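You operate a simulated robot arm through the tools that you are given. There is no shell and no other tool.

Carry out the task below with a simulated robot arm. There is one attempt and no reset: what you move stays moved.

TASK
Fit the brush nozzle to the vacuum and clear nearly all the crumbs from the dust tray.
Fine: the vacuum ends in its stand, switched off, nozzle on.

Only the result counts: the job must be done as asked and must still hold three seconds after the hand-in. Knocking over, shifting, dropping, spilling or breaking anything else fails it.

THE ROBOT
A 7-joint arm with a two-finger parallel gripper, fixed in place. Base frame: the origin is at the foot of the arm, x ahead of it, y to its left, z up. Units: m, rad, N and s.
With the tool pointing down near the work surface it reaches from about 0.1 to 0.88 m from the base axis. Its first joint turns from -2.007 to 2.007 rad. Payload 3.91 kg.
Tool frame: the origin (TCP) lies between the finger pads and is the grasp point; the fingertips stand 0.03 m ahead of it; z points along the fingers, y is the line along which they close. The gripper opens to 0.11 m. The fingers are 0.02 m wide and 0.01 m thick; the gripper's body (0.048 by 0.112 m) begins 0.055 m behind the TCP.
Orientation is that of the tool frame in the base frame, as a unit quaternion [x, y, z, w]. With the fingers straight down and closing along the base's y, the tool's x points along the base's -x, its y along +y and its z along -z.

THE INTERFACE
- The arm moves only by the tool play_rows. Its arguments are lists of equal length, an entry for each row: "travel": the shift along the base's x, y, z in units of 200 mm (1.0 is 200 mm), a list of three; "angular": the turn, a rotation vector about the base's x, y, z in units of 45 degrees (1.0 is 45 degrees), a list of three; "hand": the gripper command, from -1 (fully open) to 1 (shut), values between in proportion. In form: {"travel": [[tx, ty, tz], ...], "angular": [[rx, ry, rz], ...], "hand": [hand, ...]}. A call has 1 to 20 rows; each row is the pose to reach, as a shift and turn from the pose commanded when the call began. A call with a number of a shift or a turn outside -1 to 1 is refused whole. A row lasts 0.2 s, in which the tool goes at most 0.05 m and 0.15 rad; a call with a longer step from one row to the next is refused whole, and so is a gripper value outside its range. A pose out of reach is approached as far as the arm can. The call stops where the force on the tool passes 40 N (or 10 N more than at its start, if that is more) or the arm is blocked; 0.2 s more then pass. Each finger travels about 0.153 m/s and halts on what it meets, pressing with about 32 N; the grip force reading is that of the motor and also rises with nothing between the fingers. The clock runs only during rows and for 0.2 s after the last one: add rows that repeat a pose to give the fingers time. The reply holds the time, the measured pose of the TCP, the force on the tool along the base axes, the opening and the grip force, in the units named above and with some noise, with the torque about the TCP (base axes, N m) and any sound that the robot's microphone picked up.
- Cameras (640 x 400 px; columns grow to the right, rows downward): "scene" is fixed at [0.2246, 0.6489, 1.8311]; the picture's right is [-0.75, -0.66, 0.00], its down [-0.53, 0.60, -0.60] and it looks along [0.40, -0.45, -0.80] (base axes); focal length 309 px, centre (320, 200). "wrist" rides on the gripper at [0.072, 0.017, -0.103] in the tool frame; the picture's right is [-0.23, 0.97, 0.00], its down [-0.76, -0.18, -0.62] and it looks along [-0.61, -0.14, 0.78] (tool axes); focal length 222 px, centre (320, 200).
- camera(camera): a new picture of that camera. It takes no simulated time.
- lift_body(by): slides the trunk up (or, below 0, down) by that many m; the arm rides with it, the base frame stays. It gives what a move gives, with no picture.
- locate(camera, pixels): for up to 12 pixels [column, row] of the newest picture of that camera ("zoom" is the newest enlarged one), the place [x, y, z] in the base frame of the surface seen there, good to about 0.002 m, but the place of the scene camera against the robot may be out by one fixed shift of up to 0.012 m in any direction. It takes no simulated time.
- zoom(camera, box): a new picture of the part [left, top, right, bottom] of that camera's present view, enlarged. It takes no simulated time.
- finish_job(): hands the job in; it is judged then, once.

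Open the gripper and draw the arm clear of the work before you hand the job in, unless the task says otherwise.

The tools are called after "Call:" as a command line: name --argument value ..., lists and objects as JSON in quotes. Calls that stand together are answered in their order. play_rows: Moves the arm, as the interface text tells. Its arguments: {"type":"object","properties":{"travel":{"type":"array","items":{"type":"array","items":{"type":"number"}}},"angular":{"type":"array","items":{"type":"array","items":{"type":"number"}}},"hand":{"type":"array","items":{"type":"number"}}},"required":["travel","angular","hand"]} The other tools are called the same way: lift_body (by) slides the trunk up or down; camera (camera) takes a picture; locate (camera, pixels) gives the place of the surface under pixels of a picture; zoom (camera, box) takes an enlarged picture of a part of a camera's view; finish_job () hands the job in.

At the start:

```text
clock: 0.0
position: [0.4638, 0.1286, 1.3385]
tcp_rot: [-0.001, 1.0, 0.0, 0.0]
ft_force: [-0.3, 0.7, 0.4]
moment: [0.02, 0.03, -0.02]
opening: 0.1099
grasp_force: 0.1
trunk travel left (down, up): [-0.875, 0.115]
```

scene: 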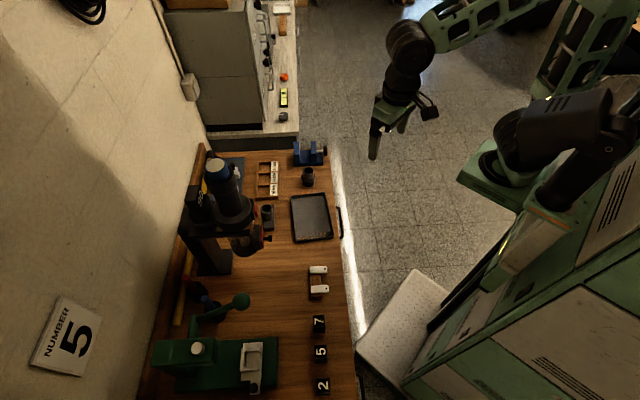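
wrist: 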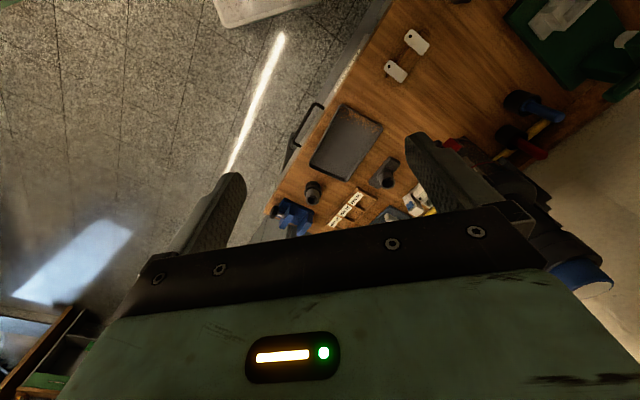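

The scene shows a bench with a tray near (311,218), dark cylinders near (307,177) and (267,212), and a drill-press-like machine. I take zoomed pictures to identify the vacuum, nozzle and stand.

Call:
zoom --camera "scene" --box '[180, 130, 370, 260]'

Call:
zoom --camera "scene" --box '[130, 250, 370, 400]'

Call:
zoom --camera "wrist" --box '[220, 60, 480, 250]'

```text
3.08 times, centred on (275, 195) of scene
```

zoom: 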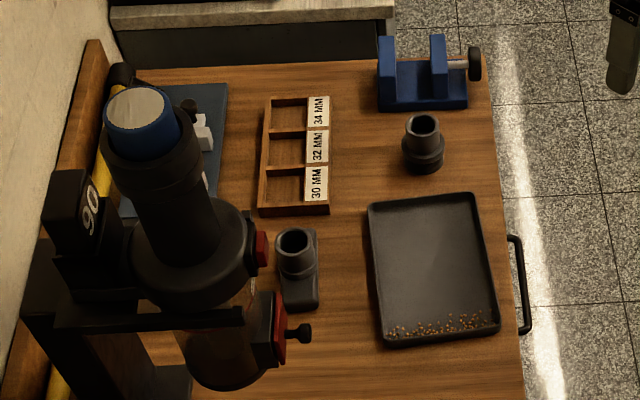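

```text
2.67 times, centred on (250, 325) of scene
```

zoom: 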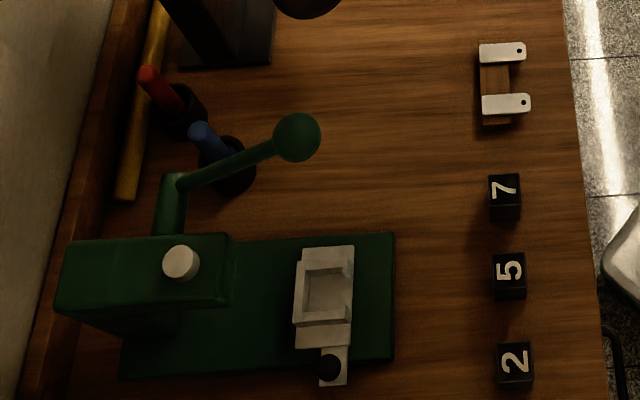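

```text
2.11 times, centred on (350, 155) of wrist
```

zoom: 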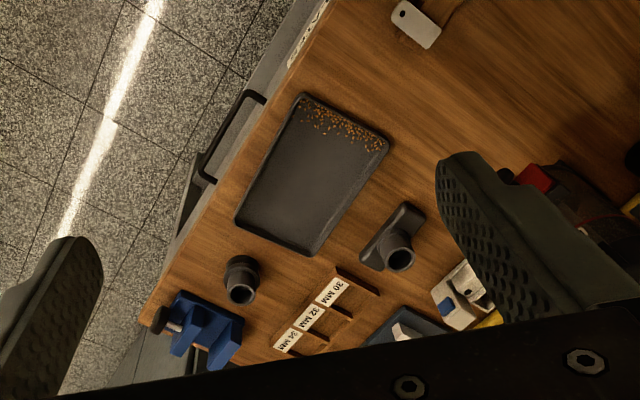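

I locate key points: bench, tray corners, both nozzle candidates, vacuum top, stand, knob.

Call:
zoom --camera "scene" --box '[180, 145, 290, 215]'

Call:
zoom --camera "scene" --box '[180, 210, 290, 280]'

Call:
zoom --camera "scene" --box '[250, 160, 350, 250]'

Call:
locate --camera "scene" --pixels '[[307, 171], [307, 183], [267, 208], [270, 222], [292, 197], [326, 195], [333, 238], [297, 243], [311, 215], [218, 165], [200, 220], [275, 238]]'

```text
5.71 times, centred on (235, 180) of scene
```

zoom: 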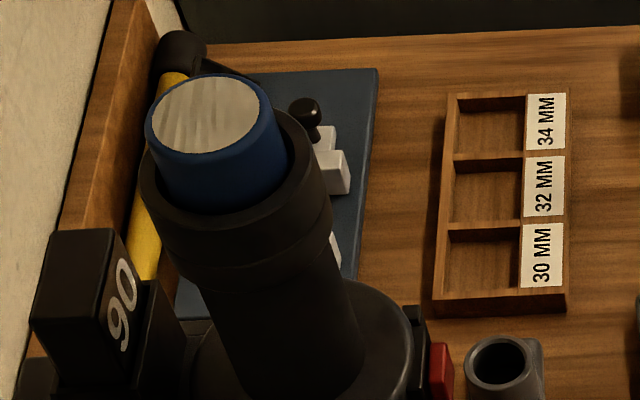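

```text
5.71 times, centred on (235, 245) of scene
```

zoom: 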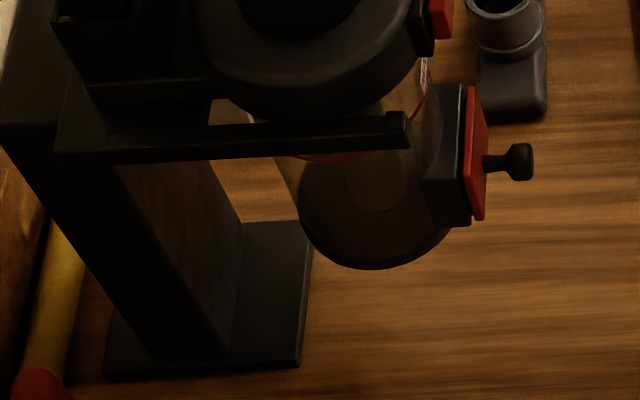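

```text
4.44 times, centred on (300, 205) of scene
```

zoom: 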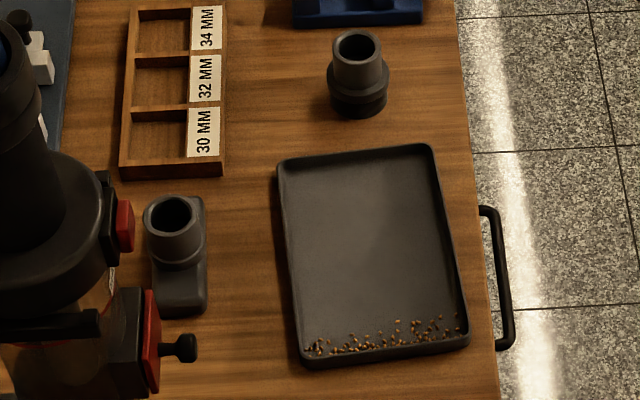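

```text
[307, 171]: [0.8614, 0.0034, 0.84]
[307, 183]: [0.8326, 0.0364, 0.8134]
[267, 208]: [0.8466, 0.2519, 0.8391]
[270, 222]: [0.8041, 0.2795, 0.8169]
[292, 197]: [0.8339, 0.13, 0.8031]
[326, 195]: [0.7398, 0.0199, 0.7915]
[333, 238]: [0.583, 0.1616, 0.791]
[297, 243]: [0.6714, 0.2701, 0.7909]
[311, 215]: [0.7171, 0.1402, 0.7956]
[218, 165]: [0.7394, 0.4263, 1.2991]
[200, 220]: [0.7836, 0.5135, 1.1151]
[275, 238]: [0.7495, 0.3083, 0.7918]
```

The vacuum hangs in its stand around (0.74, 0.43) with its top at z≈1.30, and two nozzle-like parts stand on the bench. I turn the wrist toward the vacuum to look at it from the side.

Call:
play_rows --travel '[[0, 0, 0], [0, 0, -0.1], [0, 0, -0.2], [0, 0, -0.3], [0, 0, -0.4], [0, 0, -0.5], [0, 0, -0.6]]' --angular '[[0, 0, 0.16], [0, 0, 0.32], [0, 0, 0.48], [0, 0, 0.64], [0, 0, 0.8], [0, 0, 0.96], [0, 0, 1.0]]' --hand '[-1, -1, -1, -1, -1, -1, -1]'

Call:
camera --camera "wrist"

Call:
camera --camera "scene"

```text
clock: 1.6
position: [0.4631, 0.1284, 1.2181]
tcp_rot: [-0.385, 0.923, 0.001, 0.0]
ft_force: [0.3, -0.5, -0.5]
moment: [-0.01, 0.02, 0.01]
opening: 0.1098
grasp_force: 0.0
trunk travel left (down, up): [-0.875, 0.115]
```

```text
taken
```

wrist: 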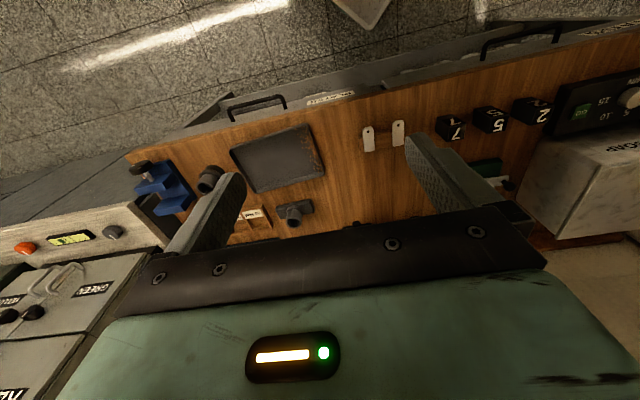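

```text
taken
```

scene: 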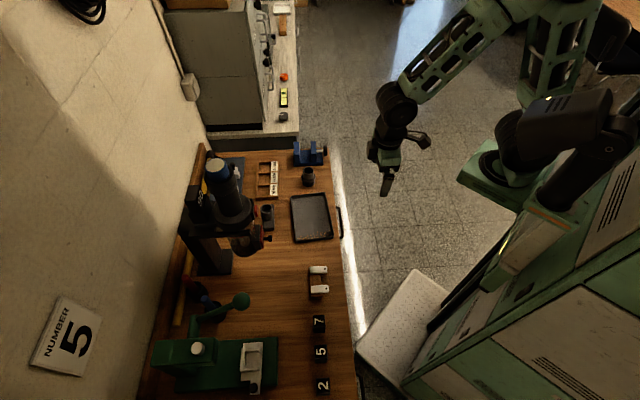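

The wrist view is upside-down with the gripper hiding what is ahead, so I tilt the tool forward 45° toward the vacuum to see it in the upper half of the picture.

Call:
play_rows --travel '[[0, 0, 0], [0, 0, 0], [0, 0, 0], [0, 0, 0], [0, 0, 0], [0, 0, 0]]' --angular '[[0.118, -0.118, 0], [0.236, -0.236, 0], [0.354, -0.354, 0], [0.472, -0.472, 0], [0.59, -0.59, 0], [0.707, -0.707, 0]]' --hand '[-1, -1, -1, -1, -1, -1]'

Call:
camera --camera "wrist"

Call:
camera --camera "scene"

```text
clock: 3.0
position: [0.5096, 0.176, 1.2407]
tcp_rot: [-0.353, 0.854, 0.146, 0.354]
ft_force: [0.5, -0.1, -0.2]
moment: [0.0, 0.01, -0.03]
opening: 0.1101
grasp_force: 0.0
out of reach, approached as far as the arm can: row 4, 5, 6
trunk travel left (down, up): [-0.875, 0.115]
```

```text
taken
```

wrist: 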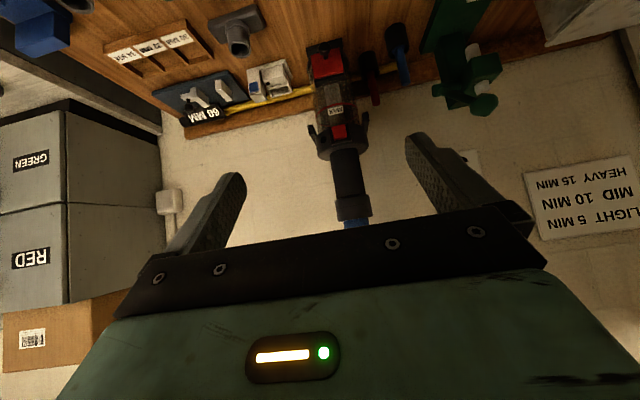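

```text
taken
```

scene: 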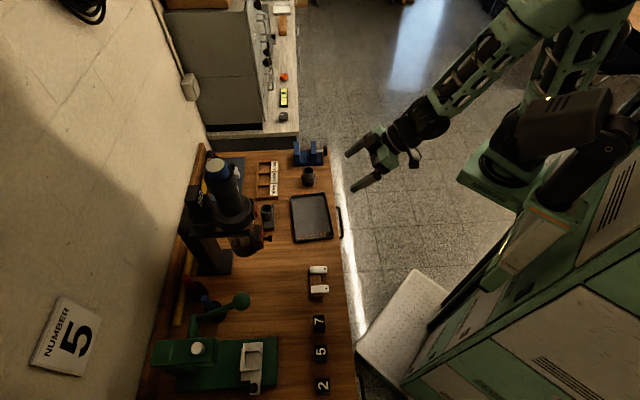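

The vacuum now appears at (335,120) in the upside-down wrist view. I zoom in on it.

Call:
zoom --camera "wrist" --box '[260, 20, 420, 240]'

Call:
zoom --camera "wrist" --box '[60, 0, 320, 130]'

Call:
zoom --camera "wrist" --box '[290, 30, 380, 160]'

```text
1.82 times, centred on (340, 130) of wrist
```

zoom: 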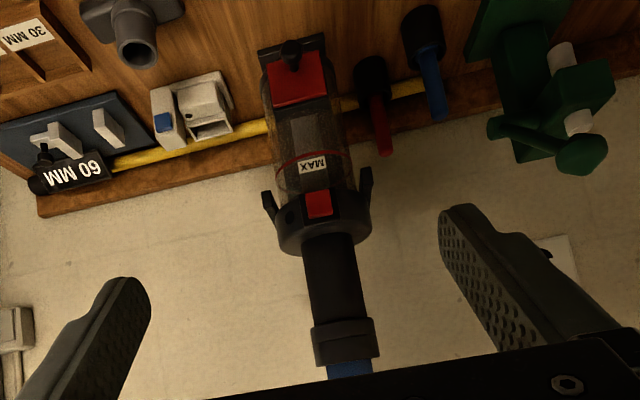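

```text
2.46 times, centred on (190, 65) of wrist
```

zoom: 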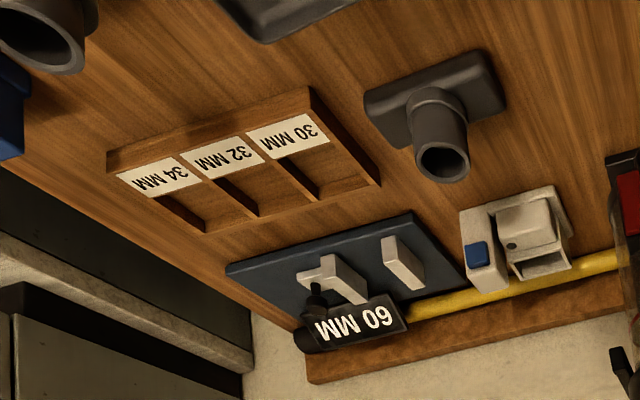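

```text
3.08 times, centred on (335, 95) of wrist
```

zoom: 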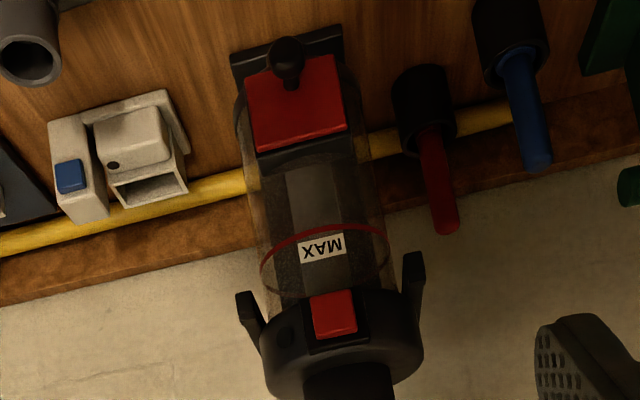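

I locate features on the vacuum from the wrist view (blue cap, collar, handle, disc, button, door knob, prongs) and the labels.

Call:
locate --camera "wrist" --pixels '[[357, 222], [353, 208], [348, 180], [345, 152], [339, 132], [333, 110], [328, 95], [325, 66], [333, 48], [313, 130], [366, 120], [236, 46]]'

Call:
locate --camera "scene" --pixels '[[216, 164], [225, 178], [225, 190], [250, 245], [271, 238], [253, 208], [200, 197], [228, 225], [247, 232], [232, 260], [216, 262], [195, 185]]'

```text
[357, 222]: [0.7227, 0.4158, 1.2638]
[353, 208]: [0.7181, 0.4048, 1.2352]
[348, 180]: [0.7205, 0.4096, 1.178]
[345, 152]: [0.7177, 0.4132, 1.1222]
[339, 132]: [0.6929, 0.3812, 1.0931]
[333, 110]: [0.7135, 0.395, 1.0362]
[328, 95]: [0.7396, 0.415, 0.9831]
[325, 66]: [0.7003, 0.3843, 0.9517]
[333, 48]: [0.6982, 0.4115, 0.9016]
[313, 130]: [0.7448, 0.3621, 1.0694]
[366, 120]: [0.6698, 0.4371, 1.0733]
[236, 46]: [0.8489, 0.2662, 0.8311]
```

```text
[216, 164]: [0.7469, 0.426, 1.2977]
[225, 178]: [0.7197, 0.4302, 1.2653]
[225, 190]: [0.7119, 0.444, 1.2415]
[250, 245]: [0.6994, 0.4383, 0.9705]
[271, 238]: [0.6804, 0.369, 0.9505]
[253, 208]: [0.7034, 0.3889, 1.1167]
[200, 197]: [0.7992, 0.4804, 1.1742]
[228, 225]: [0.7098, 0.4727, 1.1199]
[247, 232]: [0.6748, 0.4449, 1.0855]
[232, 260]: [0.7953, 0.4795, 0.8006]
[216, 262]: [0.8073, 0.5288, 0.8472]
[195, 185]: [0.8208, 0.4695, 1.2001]
```

The vacuum's handle spans z≈1.12–1.235, the red switch is on the disc at (0.69, 0.38, 1.09), and the bin hangs down to about z≈0.9. I check what lies near the robot before lowering the trunk.

Call:
locate --camera "scene" --pixels '[[400, 310], [430, 275], [365, 350], [500, 320], [480, 170], [520, 150], [570, 150], [440, 110], [550, 240], [600, 60], [420, 300], [340, 225]]'

Call:
zoom --camera "scene" --box '[330, 0, 640, 400]'

```text
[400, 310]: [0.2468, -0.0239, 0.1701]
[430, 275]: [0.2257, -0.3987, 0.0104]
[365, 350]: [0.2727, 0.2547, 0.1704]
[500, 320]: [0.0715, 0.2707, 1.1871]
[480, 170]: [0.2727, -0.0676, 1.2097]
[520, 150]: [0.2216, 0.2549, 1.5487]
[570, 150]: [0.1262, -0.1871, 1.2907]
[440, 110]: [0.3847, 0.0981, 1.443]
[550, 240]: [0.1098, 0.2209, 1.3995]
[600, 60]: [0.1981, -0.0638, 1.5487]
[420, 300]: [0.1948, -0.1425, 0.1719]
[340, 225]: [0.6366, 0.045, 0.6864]
```

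```text
1.00 times, centred on (485, 200) of scene (not enlarged: the box is as wide or as high as the picture)
```

zoom: 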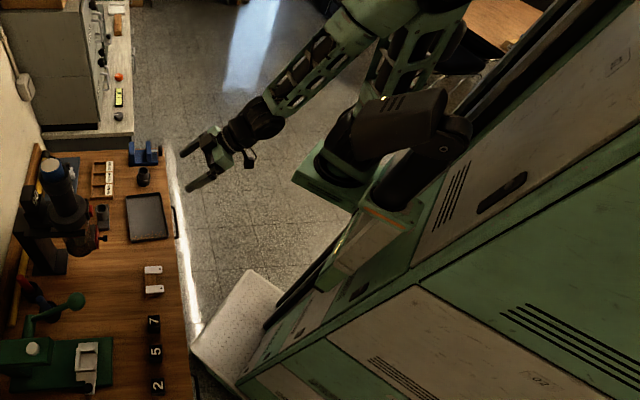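

The trunk is tall with the arm on a plate around z≈1.2. I zoom closely on each nozzle to see which one has bristles.

Call:
zoom --camera "scene" --box '[288, 158, 328, 192]'

Call:
zoom --camera "scene" --box '[250, 196, 290, 234]'

Call:
zoom --camera "wrist" --box '[200, 0, 280, 60]'

Call:
zoom --camera "scene" --box '[285, 190, 345, 250]'

```text
11.76 times, centred on (308, 175) of scene
```

zoom: 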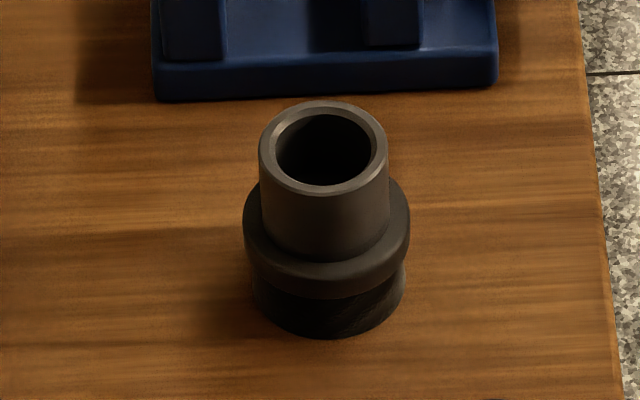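

```text
10.53 times, centred on (270, 215) of scene
```

zoom: 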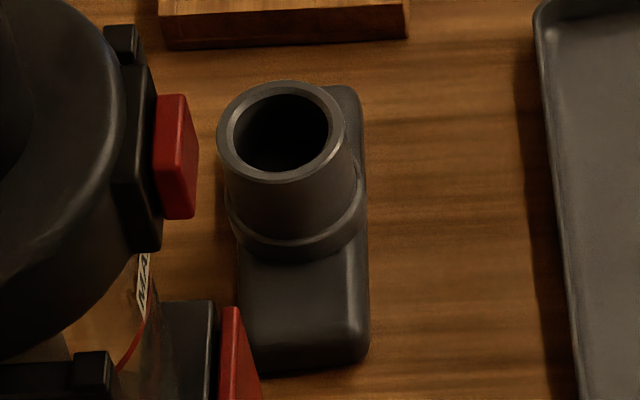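

```text
6.67 times, centred on (240, 30) of wrist
```

zoom: 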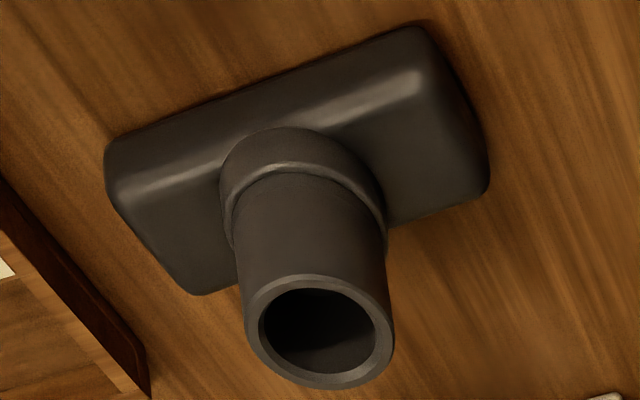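

```text
6.67 times, centred on (315, 220) of scene
```

zoom: 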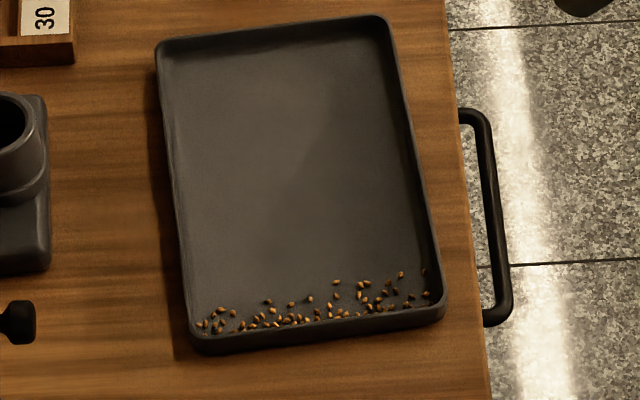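

The round part at scene (307,177) has a bristle ring at its foot, so it is the brush nozzle; crumbs lie along the tray's near-left edge. I lower the trunk to look at the vacuum's underside.

Call:
lift_body --by -0.3

Call:
camera --camera "wrist"

Call:
camera --camera "scene"

```text
clock: 6.0
position: [0.5095, 0.1765, 0.9405]
tcp_rot: [-0.353, 0.854, 0.146, 0.353]
ft_force: [-0.5, 0.4, -1.3]
moment: [0.02, 0.02, 0.01]
opening: 0.11
grasp_force: 0.0
trunk travel left (down, up): [-0.575, 0.415]
```

```text
taken
```

wrist: 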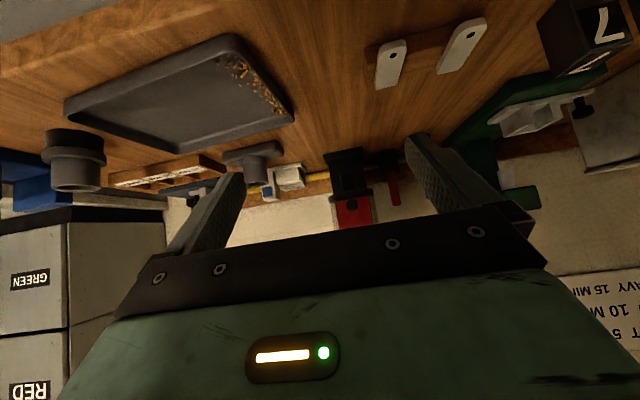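

```text
taken
```

scene: 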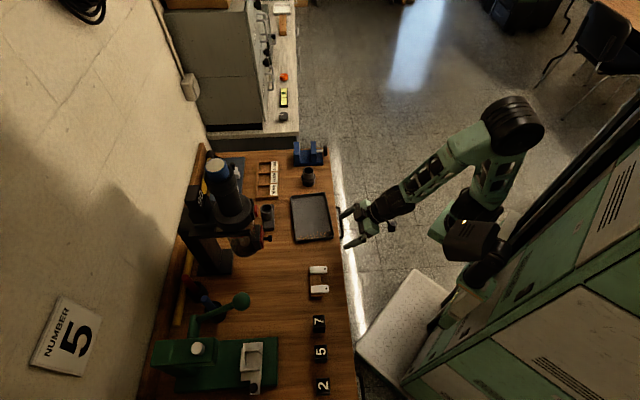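

The vacuum's lower end is at wrist (350,205). I zoom in on it and on the brush nozzle at (73,160).

Call:
zoom --camera "wrist" --box '[310, 140, 410, 230]'

Call:
zoom --camera "wrist" --box '[30, 110, 130, 210]'

Call:
locate --camera "wrist" --pixels '[[350, 165], [350, 190], [355, 215], [75, 186], [75, 172], [73, 140], [52, 160], [103, 160], [230, 40], [290, 115], [180, 155], [66, 100]]'

```text
4.44 times, centred on (360, 185) of wrist
```

zoom: 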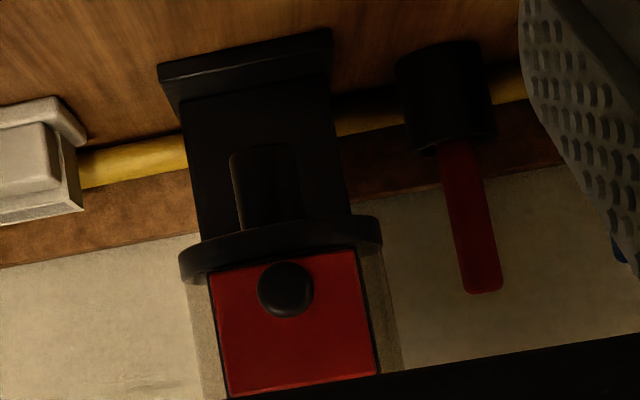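

```text
4.00 times, centred on (80, 160) of wrist
```

zoom: 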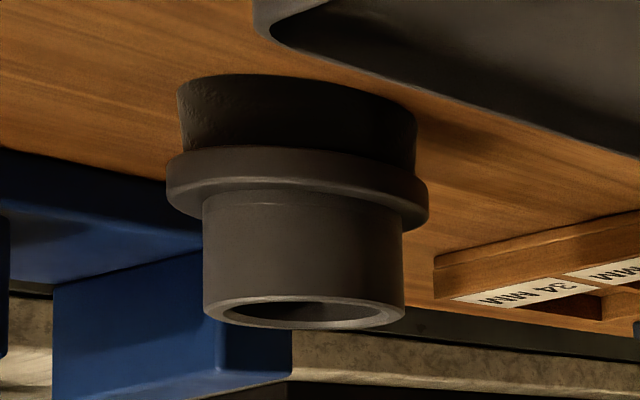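

```text
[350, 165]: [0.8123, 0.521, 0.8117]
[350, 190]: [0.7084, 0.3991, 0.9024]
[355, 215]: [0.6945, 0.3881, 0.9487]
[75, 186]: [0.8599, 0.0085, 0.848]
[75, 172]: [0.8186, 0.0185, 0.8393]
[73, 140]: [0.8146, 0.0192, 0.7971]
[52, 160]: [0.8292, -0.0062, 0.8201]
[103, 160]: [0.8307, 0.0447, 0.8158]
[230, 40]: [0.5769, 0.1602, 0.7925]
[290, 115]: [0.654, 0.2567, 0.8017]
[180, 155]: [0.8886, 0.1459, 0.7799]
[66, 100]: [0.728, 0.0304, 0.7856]
```

The brush nozzle's socket is open on top, and the vacuum has a short dark spigot under a bottom disc at z≈0.90, so the vacuum can be pressed down onto the nozzle. I raise the tool to look at the switch, handle and fork more closely.

Call:
play_rows --travel '[[0, 0, 0.2], [0, 0, 0.4], [0, 0, 0.6], [0, 0, 0.8], [0, 0, 0.9], [0, 0, 0.9]]' --angular '[[0, 0, 0], [0, 0, 0], [0, 0, 0], [0, 0, 0], [0, 0, 0], [0, 0, 0]]' --hand '[-1, -1, -1, -1, -1, -1]'

Call:
camera --camera "wrist"

Call:
zoom --camera "wrist" --box '[270, 40, 430, 240]'

```text
clock: 7.4
position: [0.5086, 0.1775, 1.1215]
tcp_rot: [-0.354, 0.854, 0.146, 0.352]
ft_force: [-0.2, -0.2, -0.1]
moment: [-0.02, -0.01, 0.02]
opening: 0.11
grasp_force: 0.0
trunk travel left (down, up): [-0.575, 0.415]
```

```text
taken
```

wrist: 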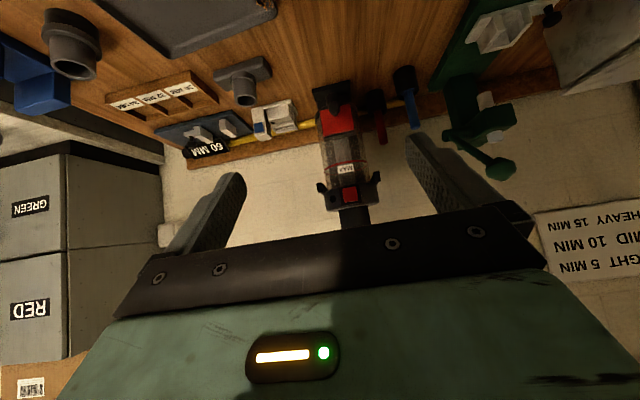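

```text
2.00 times, centred on (350, 140) of wrist
```

zoom: 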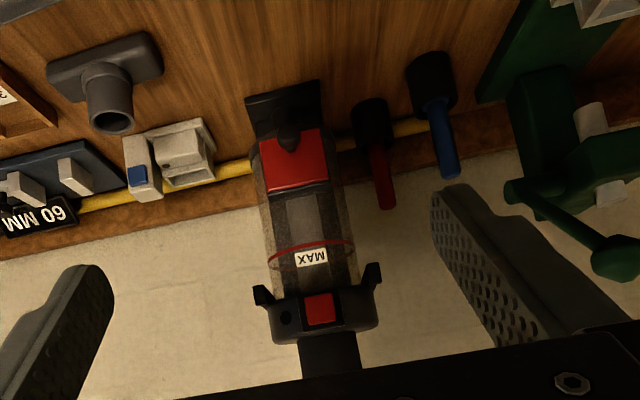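

I enlarge the vacuum further and locate points on switch, disc, prongs, bin and bottom plate.

Call:
zoom --camera "wrist" --box '[300, 70, 400, 230]'

Call:
locate --camera "wrist" --pixels '[[350, 195], [345, 188], [356, 200], [343, 196], [332, 200], [368, 195], [320, 188], [377, 178], [350, 218], [340, 170], [336, 118], [334, 108]]'

```text
2.50 times, centred on (350, 150) of wrist
```

zoom: 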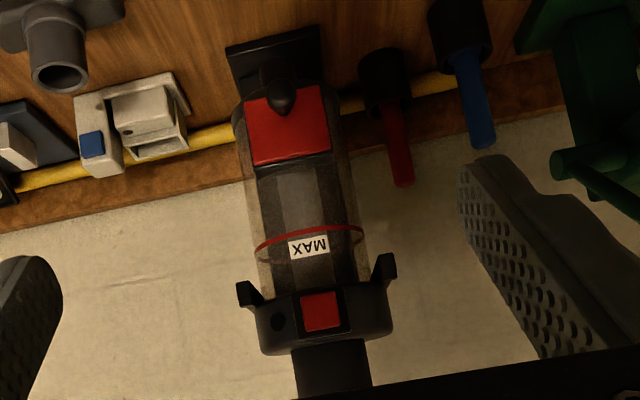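

```text
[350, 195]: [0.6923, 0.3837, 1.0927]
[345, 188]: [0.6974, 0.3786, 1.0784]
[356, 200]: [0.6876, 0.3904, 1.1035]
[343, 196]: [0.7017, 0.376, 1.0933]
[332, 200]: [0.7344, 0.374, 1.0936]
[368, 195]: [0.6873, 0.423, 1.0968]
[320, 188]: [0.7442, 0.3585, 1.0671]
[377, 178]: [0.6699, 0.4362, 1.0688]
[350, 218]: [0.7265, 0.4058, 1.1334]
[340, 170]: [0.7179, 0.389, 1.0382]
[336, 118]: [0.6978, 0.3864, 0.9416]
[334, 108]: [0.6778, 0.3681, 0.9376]
```

The red switch is at (0.692, 0.384, 1.093), facing the robot along heading 225°. I bring the tool horizontal along heading 45°, fingers shut, stopping about 7 cm in front of the switch.

Call:
play_rows --travel '[[0.06, 0.07, -0.018], [0.13, 0.15, -0.035], [0.2, 0.24, -0.053], [0.27, 0.32, -0.07], [0.34, 0.4, -0.088], [0.41, 0.49, -0.105], [0.48, 0.57, -0.123], [0.555, 0.66, -0.14], [0.555, 0.66, -0.14]]' --angular '[[0.088, -0.088, 0], [0.177, -0.177, 0], [0.265, -0.265, 0], [0.354, -0.354, 0], [0.442, -0.442, 0], [0.53, -0.53, 0], [0.619, -0.619, 0], [0.707, -0.707, 0], [0.707, -0.707, 0]]' --hand '[1, 1, 1, 1, 1, 1, 1, 1, 1]'

Call:
camera --camera "scene"

Call:
camera --camera "wrist"

```text
clock: 9.4
position: [0.6207, 0.3087, 1.0938]
tcp_rot: [-0.271, 0.654, 0.27, 0.652]
ft_force: [-0.2, -0.4, 0.3]
moment: [-0.02, 0.01, -0.01]
opening: 0.0002
grasp_force: 32.6
trunk travel left (down, up): [-0.575, 0.415]
```

```text
taken
```

scene: 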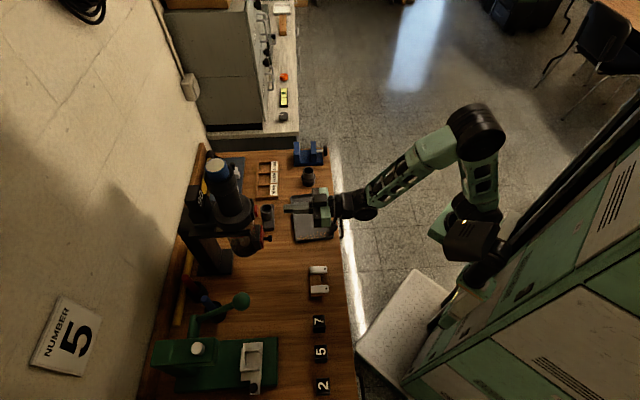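

```text
taken
```

wrist: 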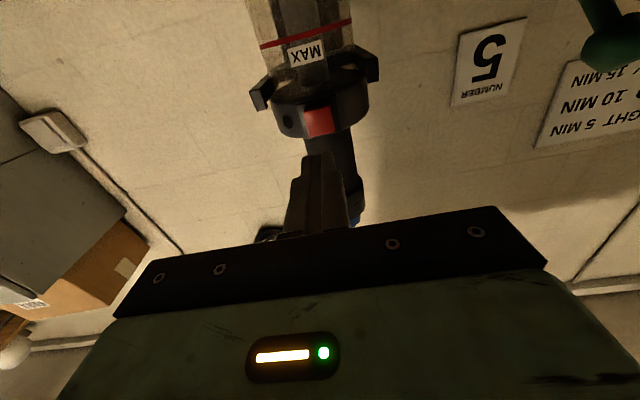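

The tool is horizontal and lined up. I relocate the switch from this closer view.

Call:
zoom --camera "wrist" --box '[240, 40, 400, 240]'

Call:
locate --camera "wrist" --pixels '[[318, 122], [307, 122], [330, 122], [318, 113], [319, 132], [290, 120], [340, 150], [350, 180], [350, 205], [258, 95], [372, 60], [304, 52]]'

```text
2.00 times, centred on (320, 140) of wrist
```

zoom: 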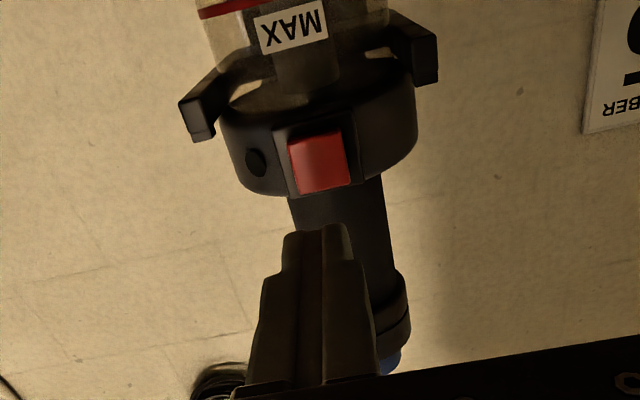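

```text
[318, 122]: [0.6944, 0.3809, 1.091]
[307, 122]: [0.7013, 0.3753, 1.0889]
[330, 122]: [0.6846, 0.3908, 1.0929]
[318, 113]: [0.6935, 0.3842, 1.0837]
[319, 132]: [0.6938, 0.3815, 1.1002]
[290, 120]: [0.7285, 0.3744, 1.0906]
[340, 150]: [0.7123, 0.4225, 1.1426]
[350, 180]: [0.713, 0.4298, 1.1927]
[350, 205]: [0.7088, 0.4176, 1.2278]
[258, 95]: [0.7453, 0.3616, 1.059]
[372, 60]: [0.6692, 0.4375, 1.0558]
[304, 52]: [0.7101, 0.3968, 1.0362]
```

Switch centre is at about (0.693, 0.383, 1.092), 74 mm ahead of the fingertips. I advance 66 mm, leaving ~8 mm.

Call:
play_rows --travel '[[0.05, 0.05, 0], [0.1, 0.1, 0], [0.15, 0.15, -0.005], [0.2, 0.2, -0.008], [0.233, 0.235, -0.008], [0.233, 0.235, -0.008]]' --angular '[[0, 0, 0], [0, 0, 0], [0, 0, 0], [0, 0, 0], [0, 0, 0], [0, 0, 0]]' --hand '[1, 1, 1, 1, 1, 1]'

Call:
camera --camera "wrist"

```text
clock: 10.8
position: [0.6669, 0.3554, 1.0905]
tcp_rot: [-0.271, 0.654, 0.27, 0.652]
ft_force: [0.5, 0.0, 0.0]
moment: [0.03, 0.0, -0.01]
opening: 0.0005
grasp_force: 32.3
trunk travel left (down, up): [-0.575, 0.415]
```

```text
taken
```

wrist: 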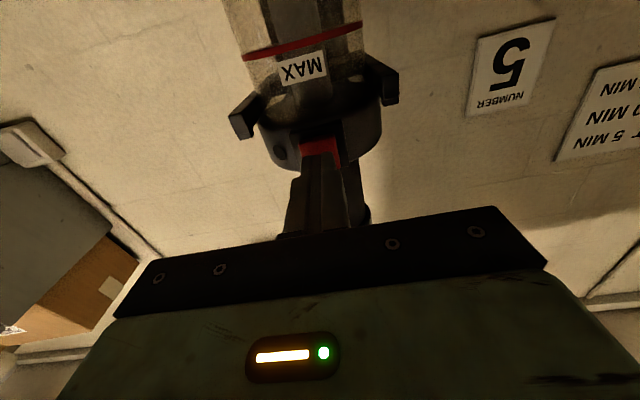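

The fingertips sit just in front of the switch at (320,145). I push forward slowly 12 mm in small steps, watching force and sound.

Call:
play_rows --travel '[[0.0071, 0.0071, 0], [0.0141, 0.0141, 0], [0.0212, 0.0212, 0], [0.0283, 0.0283, 0], [0.0353, 0.0353, 0], [0.0424, 0.0424, 0]]' --angular '[[0, 0, 0], [0, 0, 0], [0, 0, 0], [0, 0, 0], [0, 0, 0], [0, 0, 0]]' --hand '[1, 1, 1, 1, 1, 1]'

```text
clock: 12.2
position: [0.675, 0.3649, 1.0913]
tcp_rot: [-0.271, 0.654, 0.27, 0.653]
ft_force: [-0.4, -1.2, -0.7]
moment: [0.0, 0.01, 0.04]
opening: 0.0
grasp_force: 32.4
trunk travel left (down, up): [-0.575, 0.415]
heard: click
```

A click was heard with light contact. I back off and listen for the motor and look at the switch.

Call:
play_rows --travel '[[-0.05, -0.05, 0], [-0.1, -0.1, 0], [-0.2, -0.2, 0], [-0.3, -0.3, 0], [-0.3, -0.3, 0]]' --angular '[[0, 0, 0], [0, 0, 0], [0, 0, 0], [0, 0, 0], [0, 0, 0]]' --hand '[1, 1, 1, 1, -1]'

Call:
camera --camera "wrist"

Call:
zoom --camera "wrist" --box '[240, 30, 400, 230]'

```text
clock: 13.4
position: [0.6154, 0.3036, 1.0907]
tcp_rot: [-0.271, 0.654, 0.271, 0.653]
ft_force: [0.4, 0.0, -0.2]
moment: [0.01, 0.01, -0.02]
opening: 0.1099
grasp_force: 0.1
trunk travel left (down, up): [-0.575, 0.415]
```

```text
taken
```

wrist: 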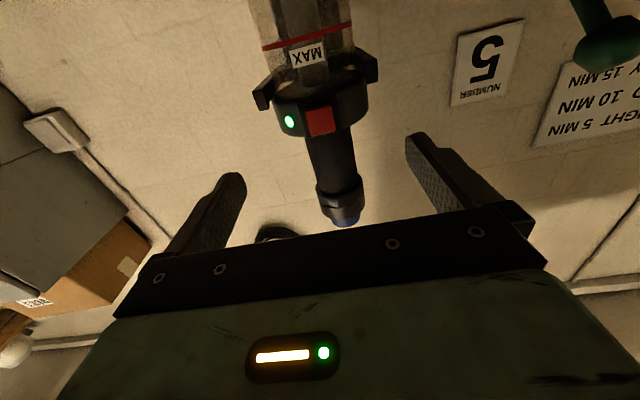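

```text
2.00 times, centred on (320, 130) of wrist
```

zoom: 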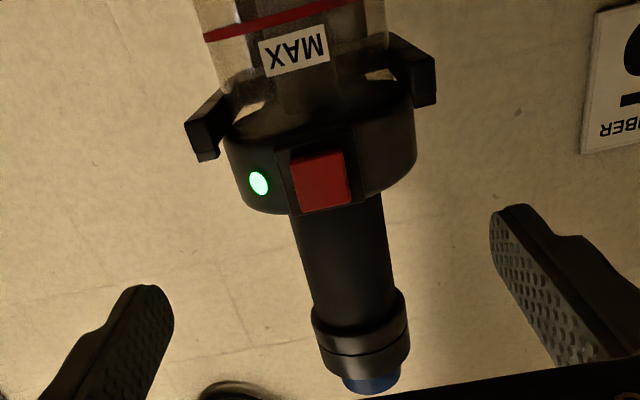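

The LED beside the switch is now green, so the vacuum is on. I locate handle and collar points to fix the axis and grasp height.

Call:
locate --camera "wrist" --pixels '[[333, 160], [313, 160], [353, 160], [328, 140], [336, 175], [318, 185], [357, 180], [338, 190], [340, 205], [345, 222], [322, 121], [290, 121]]'

Call:
locate --camera "scene" --pixels '[[218, 160], [218, 168], [210, 165], [227, 165], [307, 175], [307, 183]]'

```text
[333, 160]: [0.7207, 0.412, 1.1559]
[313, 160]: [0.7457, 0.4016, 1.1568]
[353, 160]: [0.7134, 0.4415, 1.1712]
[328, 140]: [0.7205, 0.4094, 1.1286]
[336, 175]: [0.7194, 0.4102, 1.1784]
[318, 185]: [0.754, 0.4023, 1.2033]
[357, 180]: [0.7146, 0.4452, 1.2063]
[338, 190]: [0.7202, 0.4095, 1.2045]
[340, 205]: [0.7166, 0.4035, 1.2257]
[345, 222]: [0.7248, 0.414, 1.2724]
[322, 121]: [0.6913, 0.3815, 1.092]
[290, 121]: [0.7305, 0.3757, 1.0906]
```

```text
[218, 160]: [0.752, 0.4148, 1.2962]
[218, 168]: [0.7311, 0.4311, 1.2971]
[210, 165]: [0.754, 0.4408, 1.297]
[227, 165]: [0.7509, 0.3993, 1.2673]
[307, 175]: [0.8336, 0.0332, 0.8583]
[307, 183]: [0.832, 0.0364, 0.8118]
```

Axis of the handle is at (0.740, 0.430), radius ≈ 28 mm, spanning z 1.12–1.205. I raise to z≈1.178 and slide forward around the handle with the fingers open.

Call:
play_rows --travel '[[0, 0, 0.15], [0, 0, 0.3], [0, 0, 0.436], [0.1, 0.1, 0.436], [0.2, 0.203, 0.436], [0.3, 0.305, 0.436], [0.4, 0.406, 0.436], [0.5, 0.507, 0.436], [0.6, 0.609, 0.436], [0.6, 0.609, 0.436]]' --angular '[[0, 0, 0], [0, 0, 0], [0, 0, 0], [0, 0, 0], [0, 0, 0], [0, 0, 0], [0, 0, 0], [0, 0, 0], [0, 0, 0], [0, 0, 0]]' --hand '[-1, -1, -1, -1, -1, -1, -1, -1, -1, -1]'

Call:
camera --camera "wrist"

Call:
zoom --camera "scene" --box '[160, 130, 360, 280]'

```text
clock: 15.6
position: [0.734, 0.4251, 1.1797]
tcp_rot: [-0.272, 0.654, 0.271, 0.652]
ft_force: [-0.3, 0.0, -0.3]
moment: [-0.02, 0.01, 0.01]
opening: 0.1103
grasp_force: 0.1
trunk travel left (down, up): [-0.575, 0.415]
```

```text
taken
```

wrist: 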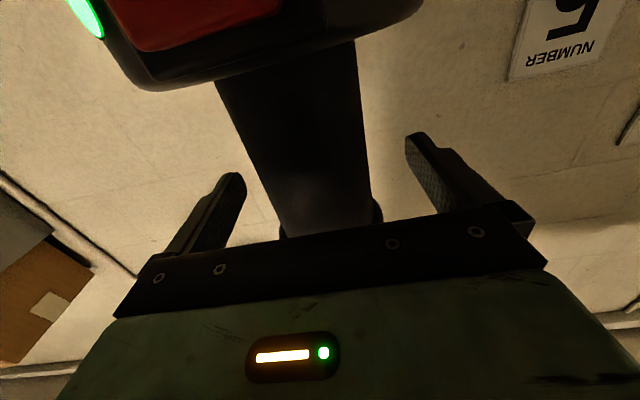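

```text
2.67 times, centred on (260, 205) of scene
```

zoom: 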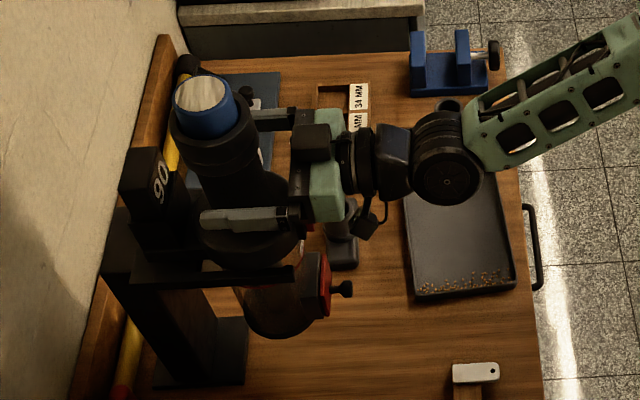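

The handle is between the pads and the LED is still green. I close the gripper.

Call:
play_rows --travel '[[0, 0, 0], [0, 0, 0], [0, 0, 0], [0, 0, 0]]' --angular '[[0, 0, 0], [0, 0, 0], [0, 0, 0], [0, 0, 0]]' --hand '[1, 1, 1, 1]'

```text
clock: 16.6
position: [0.7343, 0.4252, 1.1792]
tcp_rot: [-0.271, 0.654, 0.27, 0.652]
ft_force: [3.7, -3.8, 0.7]
moment: [-0.04, -0.13, -0.12]
opening: 0.0615
grasp_force: 31.9
trunk travel left (down, up): [-0.575, 0.415]
```

The grip holds at 61.5 mm with small side force. I lift straight up 50 mm slowly.

Call:
play_rows --travel '[[0, 0, 0.02], [0, 0, 0.05], [0, 0, 0.1], [0, 0, 0.15], [0, 0, 0.2], [0, 0, 0.25], [0, 0, 0.25]]' --angular '[[0, 0, 0], [0, 0, 0], [0, 0, 0], [0, 0, 0], [0, 0, 0], [0, 0, 0], [0, 0, 0]]' --hand '[1, 1, 1, 1, 1, 1, 1]'

Call:
camera --camera "wrist"

Call:
zoom --camera "scene" --box '[160, 130, 360, 280]'

```text
clock: 18.2
position: [0.735, 0.4267, 1.2271]
tcp_rot: [-0.272, 0.654, 0.271, 0.652]
ft_force: [0.0, -0.1, -13.3]
moment: [-0.3, 0.24, -0.01]
opening: 0.0613
grasp_force: 31.8
trunk travel left (down, up): [-0.575, 0.415]
```

```text
taken
```

wrist: 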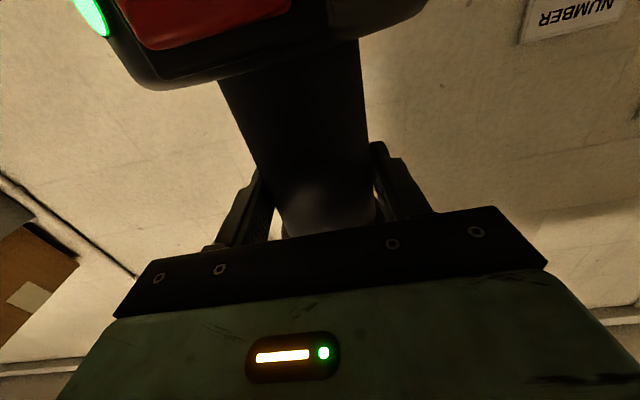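

```text
2.67 times, centred on (260, 205) of scene
```

zoom: 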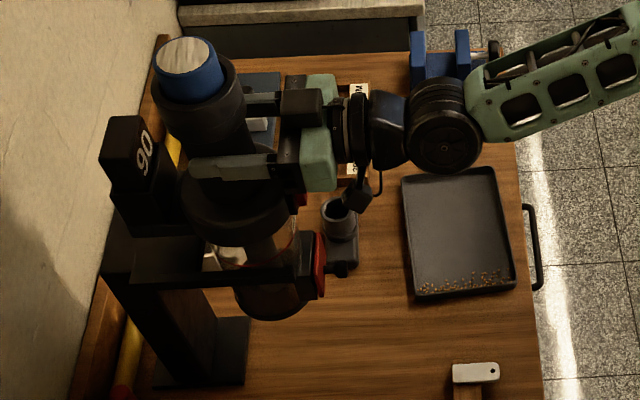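

The vacuum is free (13.3 N), with the "90" block being part of it; LED still green. I raise 20 mm more and draw it out of the fork along heading 225°.

Call:
play_rows --travel '[[0, 0, 0.05], [0, 0, 0.1], [-0.07, -0.07, 0.1], [-0.14, -0.14, 0.1], [-0.22, -0.22, 0.1], [-0.3, -0.3, 0.1], [-0.4, -0.4, 0.1], [-0.5, -0.5, 0.1], [-0.6, -0.6, 0.1], [-0.7, -0.7, 0.1], [-0.7, -0.7, 0.1]]' --angular '[[0, 0, 0], [0, 0, 0], [0, 0, 0], [0, 0, 0], [0, 0, 0], [0, 0, 0], [0, 0, 0], [0, 0, 0], [0, 0, 0], [0, 0, 0], [0, 0, 0]]' --hand '[1, 1, 1, 1, 1, 1, 1, 1, 1, 1, 1]'

Call:
camera --camera "scene"

Call:
camera --camera "wrist"

```text
clock: 20.6
position: [0.5944, 0.2853, 1.2475]
tcp_rot: [-0.271, 0.654, 0.27, 0.653]
ft_force: [0.7, 0.2, -13.2]
moment: [-0.25, 0.27, 0.01]
opening: 0.0612
grasp_force: 31.6
trunk travel left (down, up): [-0.575, 0.415]
```

```text
taken
```

scene: 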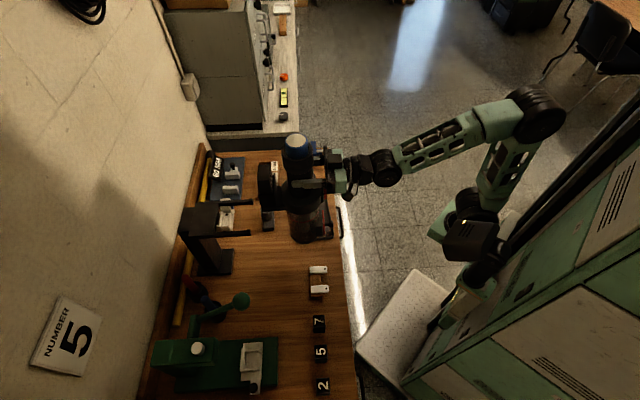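

```text
taken
```

wrist: 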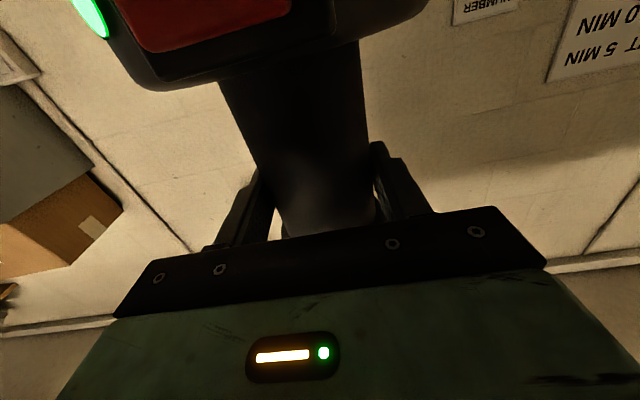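

The vacuum is clear of the stand. I zoom the scene view to see its lower end, the nozzle region and the vise next to the nozzle.

Call:
zoom --camera "scene" --box '[250, 125, 350, 255]'

Call:
locate --camera "scene" --pixels '[[296, 141], [303, 240], [330, 232], [208, 213], [252, 234], [250, 204]]'

```text
3.08 times, centred on (300, 190) of scene
```

zoom: 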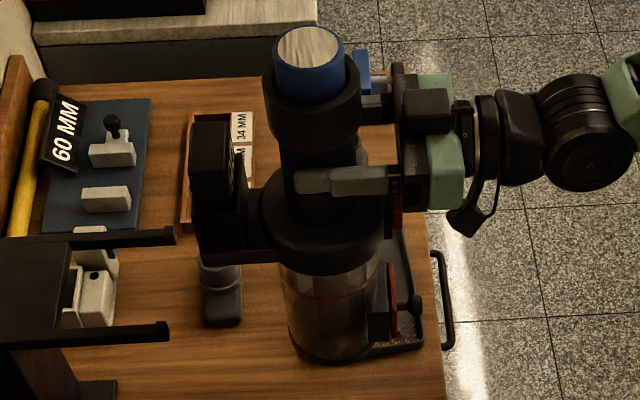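

```text
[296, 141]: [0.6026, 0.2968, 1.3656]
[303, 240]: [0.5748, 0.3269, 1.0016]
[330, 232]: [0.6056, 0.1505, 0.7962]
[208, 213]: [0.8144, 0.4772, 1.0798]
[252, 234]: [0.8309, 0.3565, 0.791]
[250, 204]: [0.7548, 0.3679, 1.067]
```

I take high-magnification zooms to calibrate: first the blue cap's top disc, whose edges I will locate.

Call:
zoom --camera "scene" --box '[276, 124, 324, 154]'

```text
13.33 times, centred on (300, 139) of scene
```

zoom: 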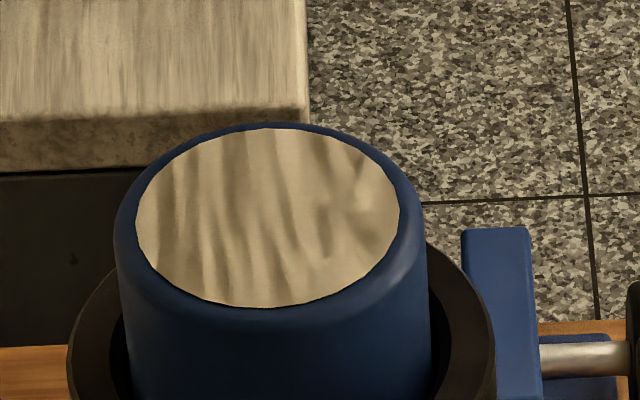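

I locate the disc's centre and edge points in that zoom.

Call:
locate --camera "zoom" --pixels '[[268, 217], [145, 215], [392, 215], [265, 136], [270, 300]]'

```text
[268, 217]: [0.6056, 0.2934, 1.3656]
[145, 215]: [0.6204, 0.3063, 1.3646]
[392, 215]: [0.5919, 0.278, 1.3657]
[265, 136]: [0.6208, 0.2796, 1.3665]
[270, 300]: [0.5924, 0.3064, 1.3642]
```

Scene offset works out to about (+7, 0) mm versus the wrist frame, and both cameras put the nozzle centre near (0.844, 0.016), rim z≈0.848. I carry the vacuum halfway toward it, turning the tool 22.5° clockwise.

Call:
play_rows --travel '[[0.075, -0.083, 0], [0.15, -0.167, 0], [0.225, -0.25, 0], [0.3, -0.333, 0], [0.375, -0.417, 0], [0.45, -0.5, 0], [0.525, -0.583, 0], [0.6, -0.667, 0], [0.6, -0.667, 0]]' --angular '[[0, 0, -0.0625], [0, 0, -0.125], [0, 0, -0.1875], [0, 0, -0.25], [0, 0, -0.3125], [0, 0, -0.375], [0, 0, -0.4375], [0, 0, -0.5], [0, 0, -0.5]]' --hand '[1, 1, 1, 1, 1, 1, 1, 1, 1]'

Call:
camera --camera "scene"

```text
clock: 22.6
position: [0.715, 0.1523, 1.2483]
tcp_rot: [-0.139, 0.694, 0.138, 0.692]
ft_force: [-1.2, 0.2, -14.0]
moment: [-0.11, 0.34, -0.02]
opening: 0.0613
grasp_force: 32.2
trunk travel left (down, up): [-0.575, 0.415]
```

```text
taken
```

scene: 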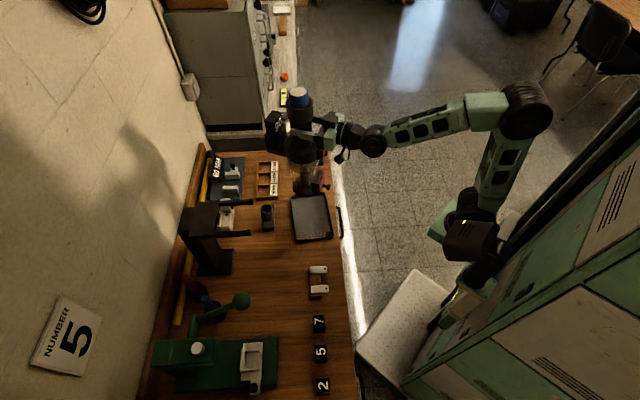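

The vacuum is partway there. I zoom in on its lower end near the nozzle at (307,177).

Call:
zoom --camera "scene" --box '[280, 150, 340, 210]'

```text
6.67 times, centred on (310, 180) of scene
```

zoom: 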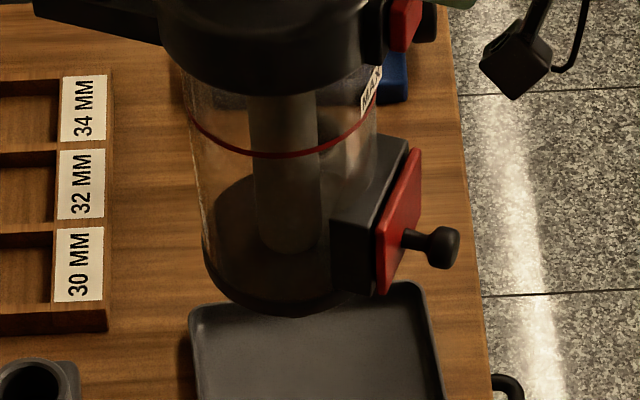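

The bin is empty and clear. I continue to directly above the nozzle at the same height, heading 0°.

Call:
play_rows --travel '[[0.076, -0.085, 0], [0.152, -0.17, 0], [0.228, -0.255, 0], [0.304, -0.34, 0], [0.38, -0.426, 0], [0.456, -0.511, 0], [0.532, -0.596, 0], [0.608, -0.681, 0], [0.608, -0.681, 0], [0.608, -0.681, 0]]' --angular '[[0, 0, -0.0625], [0, 0, -0.125], [0, 0, -0.1875], [0, 0, -0.25], [0, 0, -0.3125], [0, 0, -0.375], [0, 0, -0.4375], [0, 0, -0.5], [0, 0, -0.5], [0, 0, -0.5]]' --hand '[1, 1, 1, 1, 1, 1, 1, 1, 1, 1]'

Call:
camera --camera "scene"

Call:
zoom --camera "scene" --box '[280, 140, 340, 200]'

```text
clock: 24.8
position: [0.8365, 0.0149, 1.2465]
tcp_rot: [0.0, 0.709, 0.0, 0.705]
ft_force: [0.3, -0.6, -3.9]
moment: [0.03, 0.42, 0.01]
opening: 0.0614
grasp_force: 32.0
trunk travel left (down, up): [-0.575, 0.415]
```

```text
taken
```

scene: 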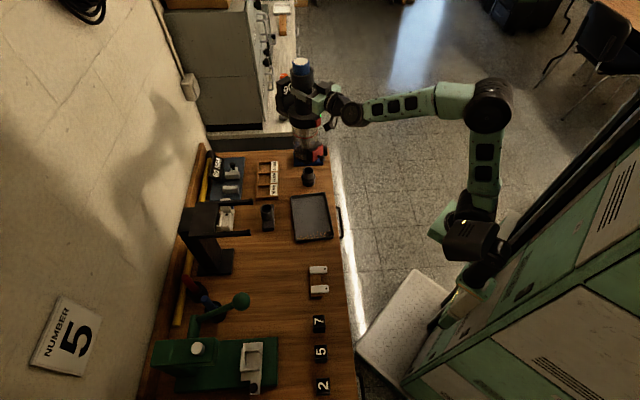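

```text
6.67 times, centred on (310, 170) of scene
```

zoom: 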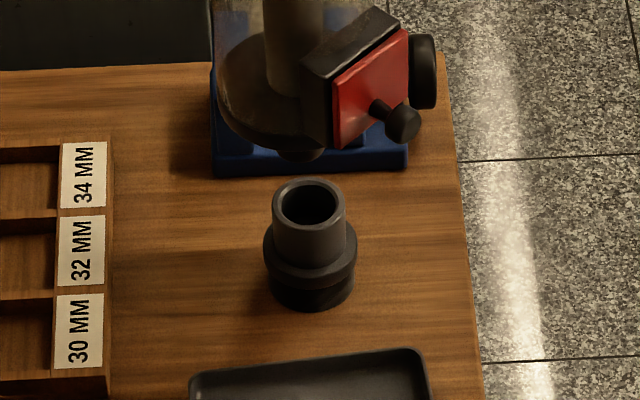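

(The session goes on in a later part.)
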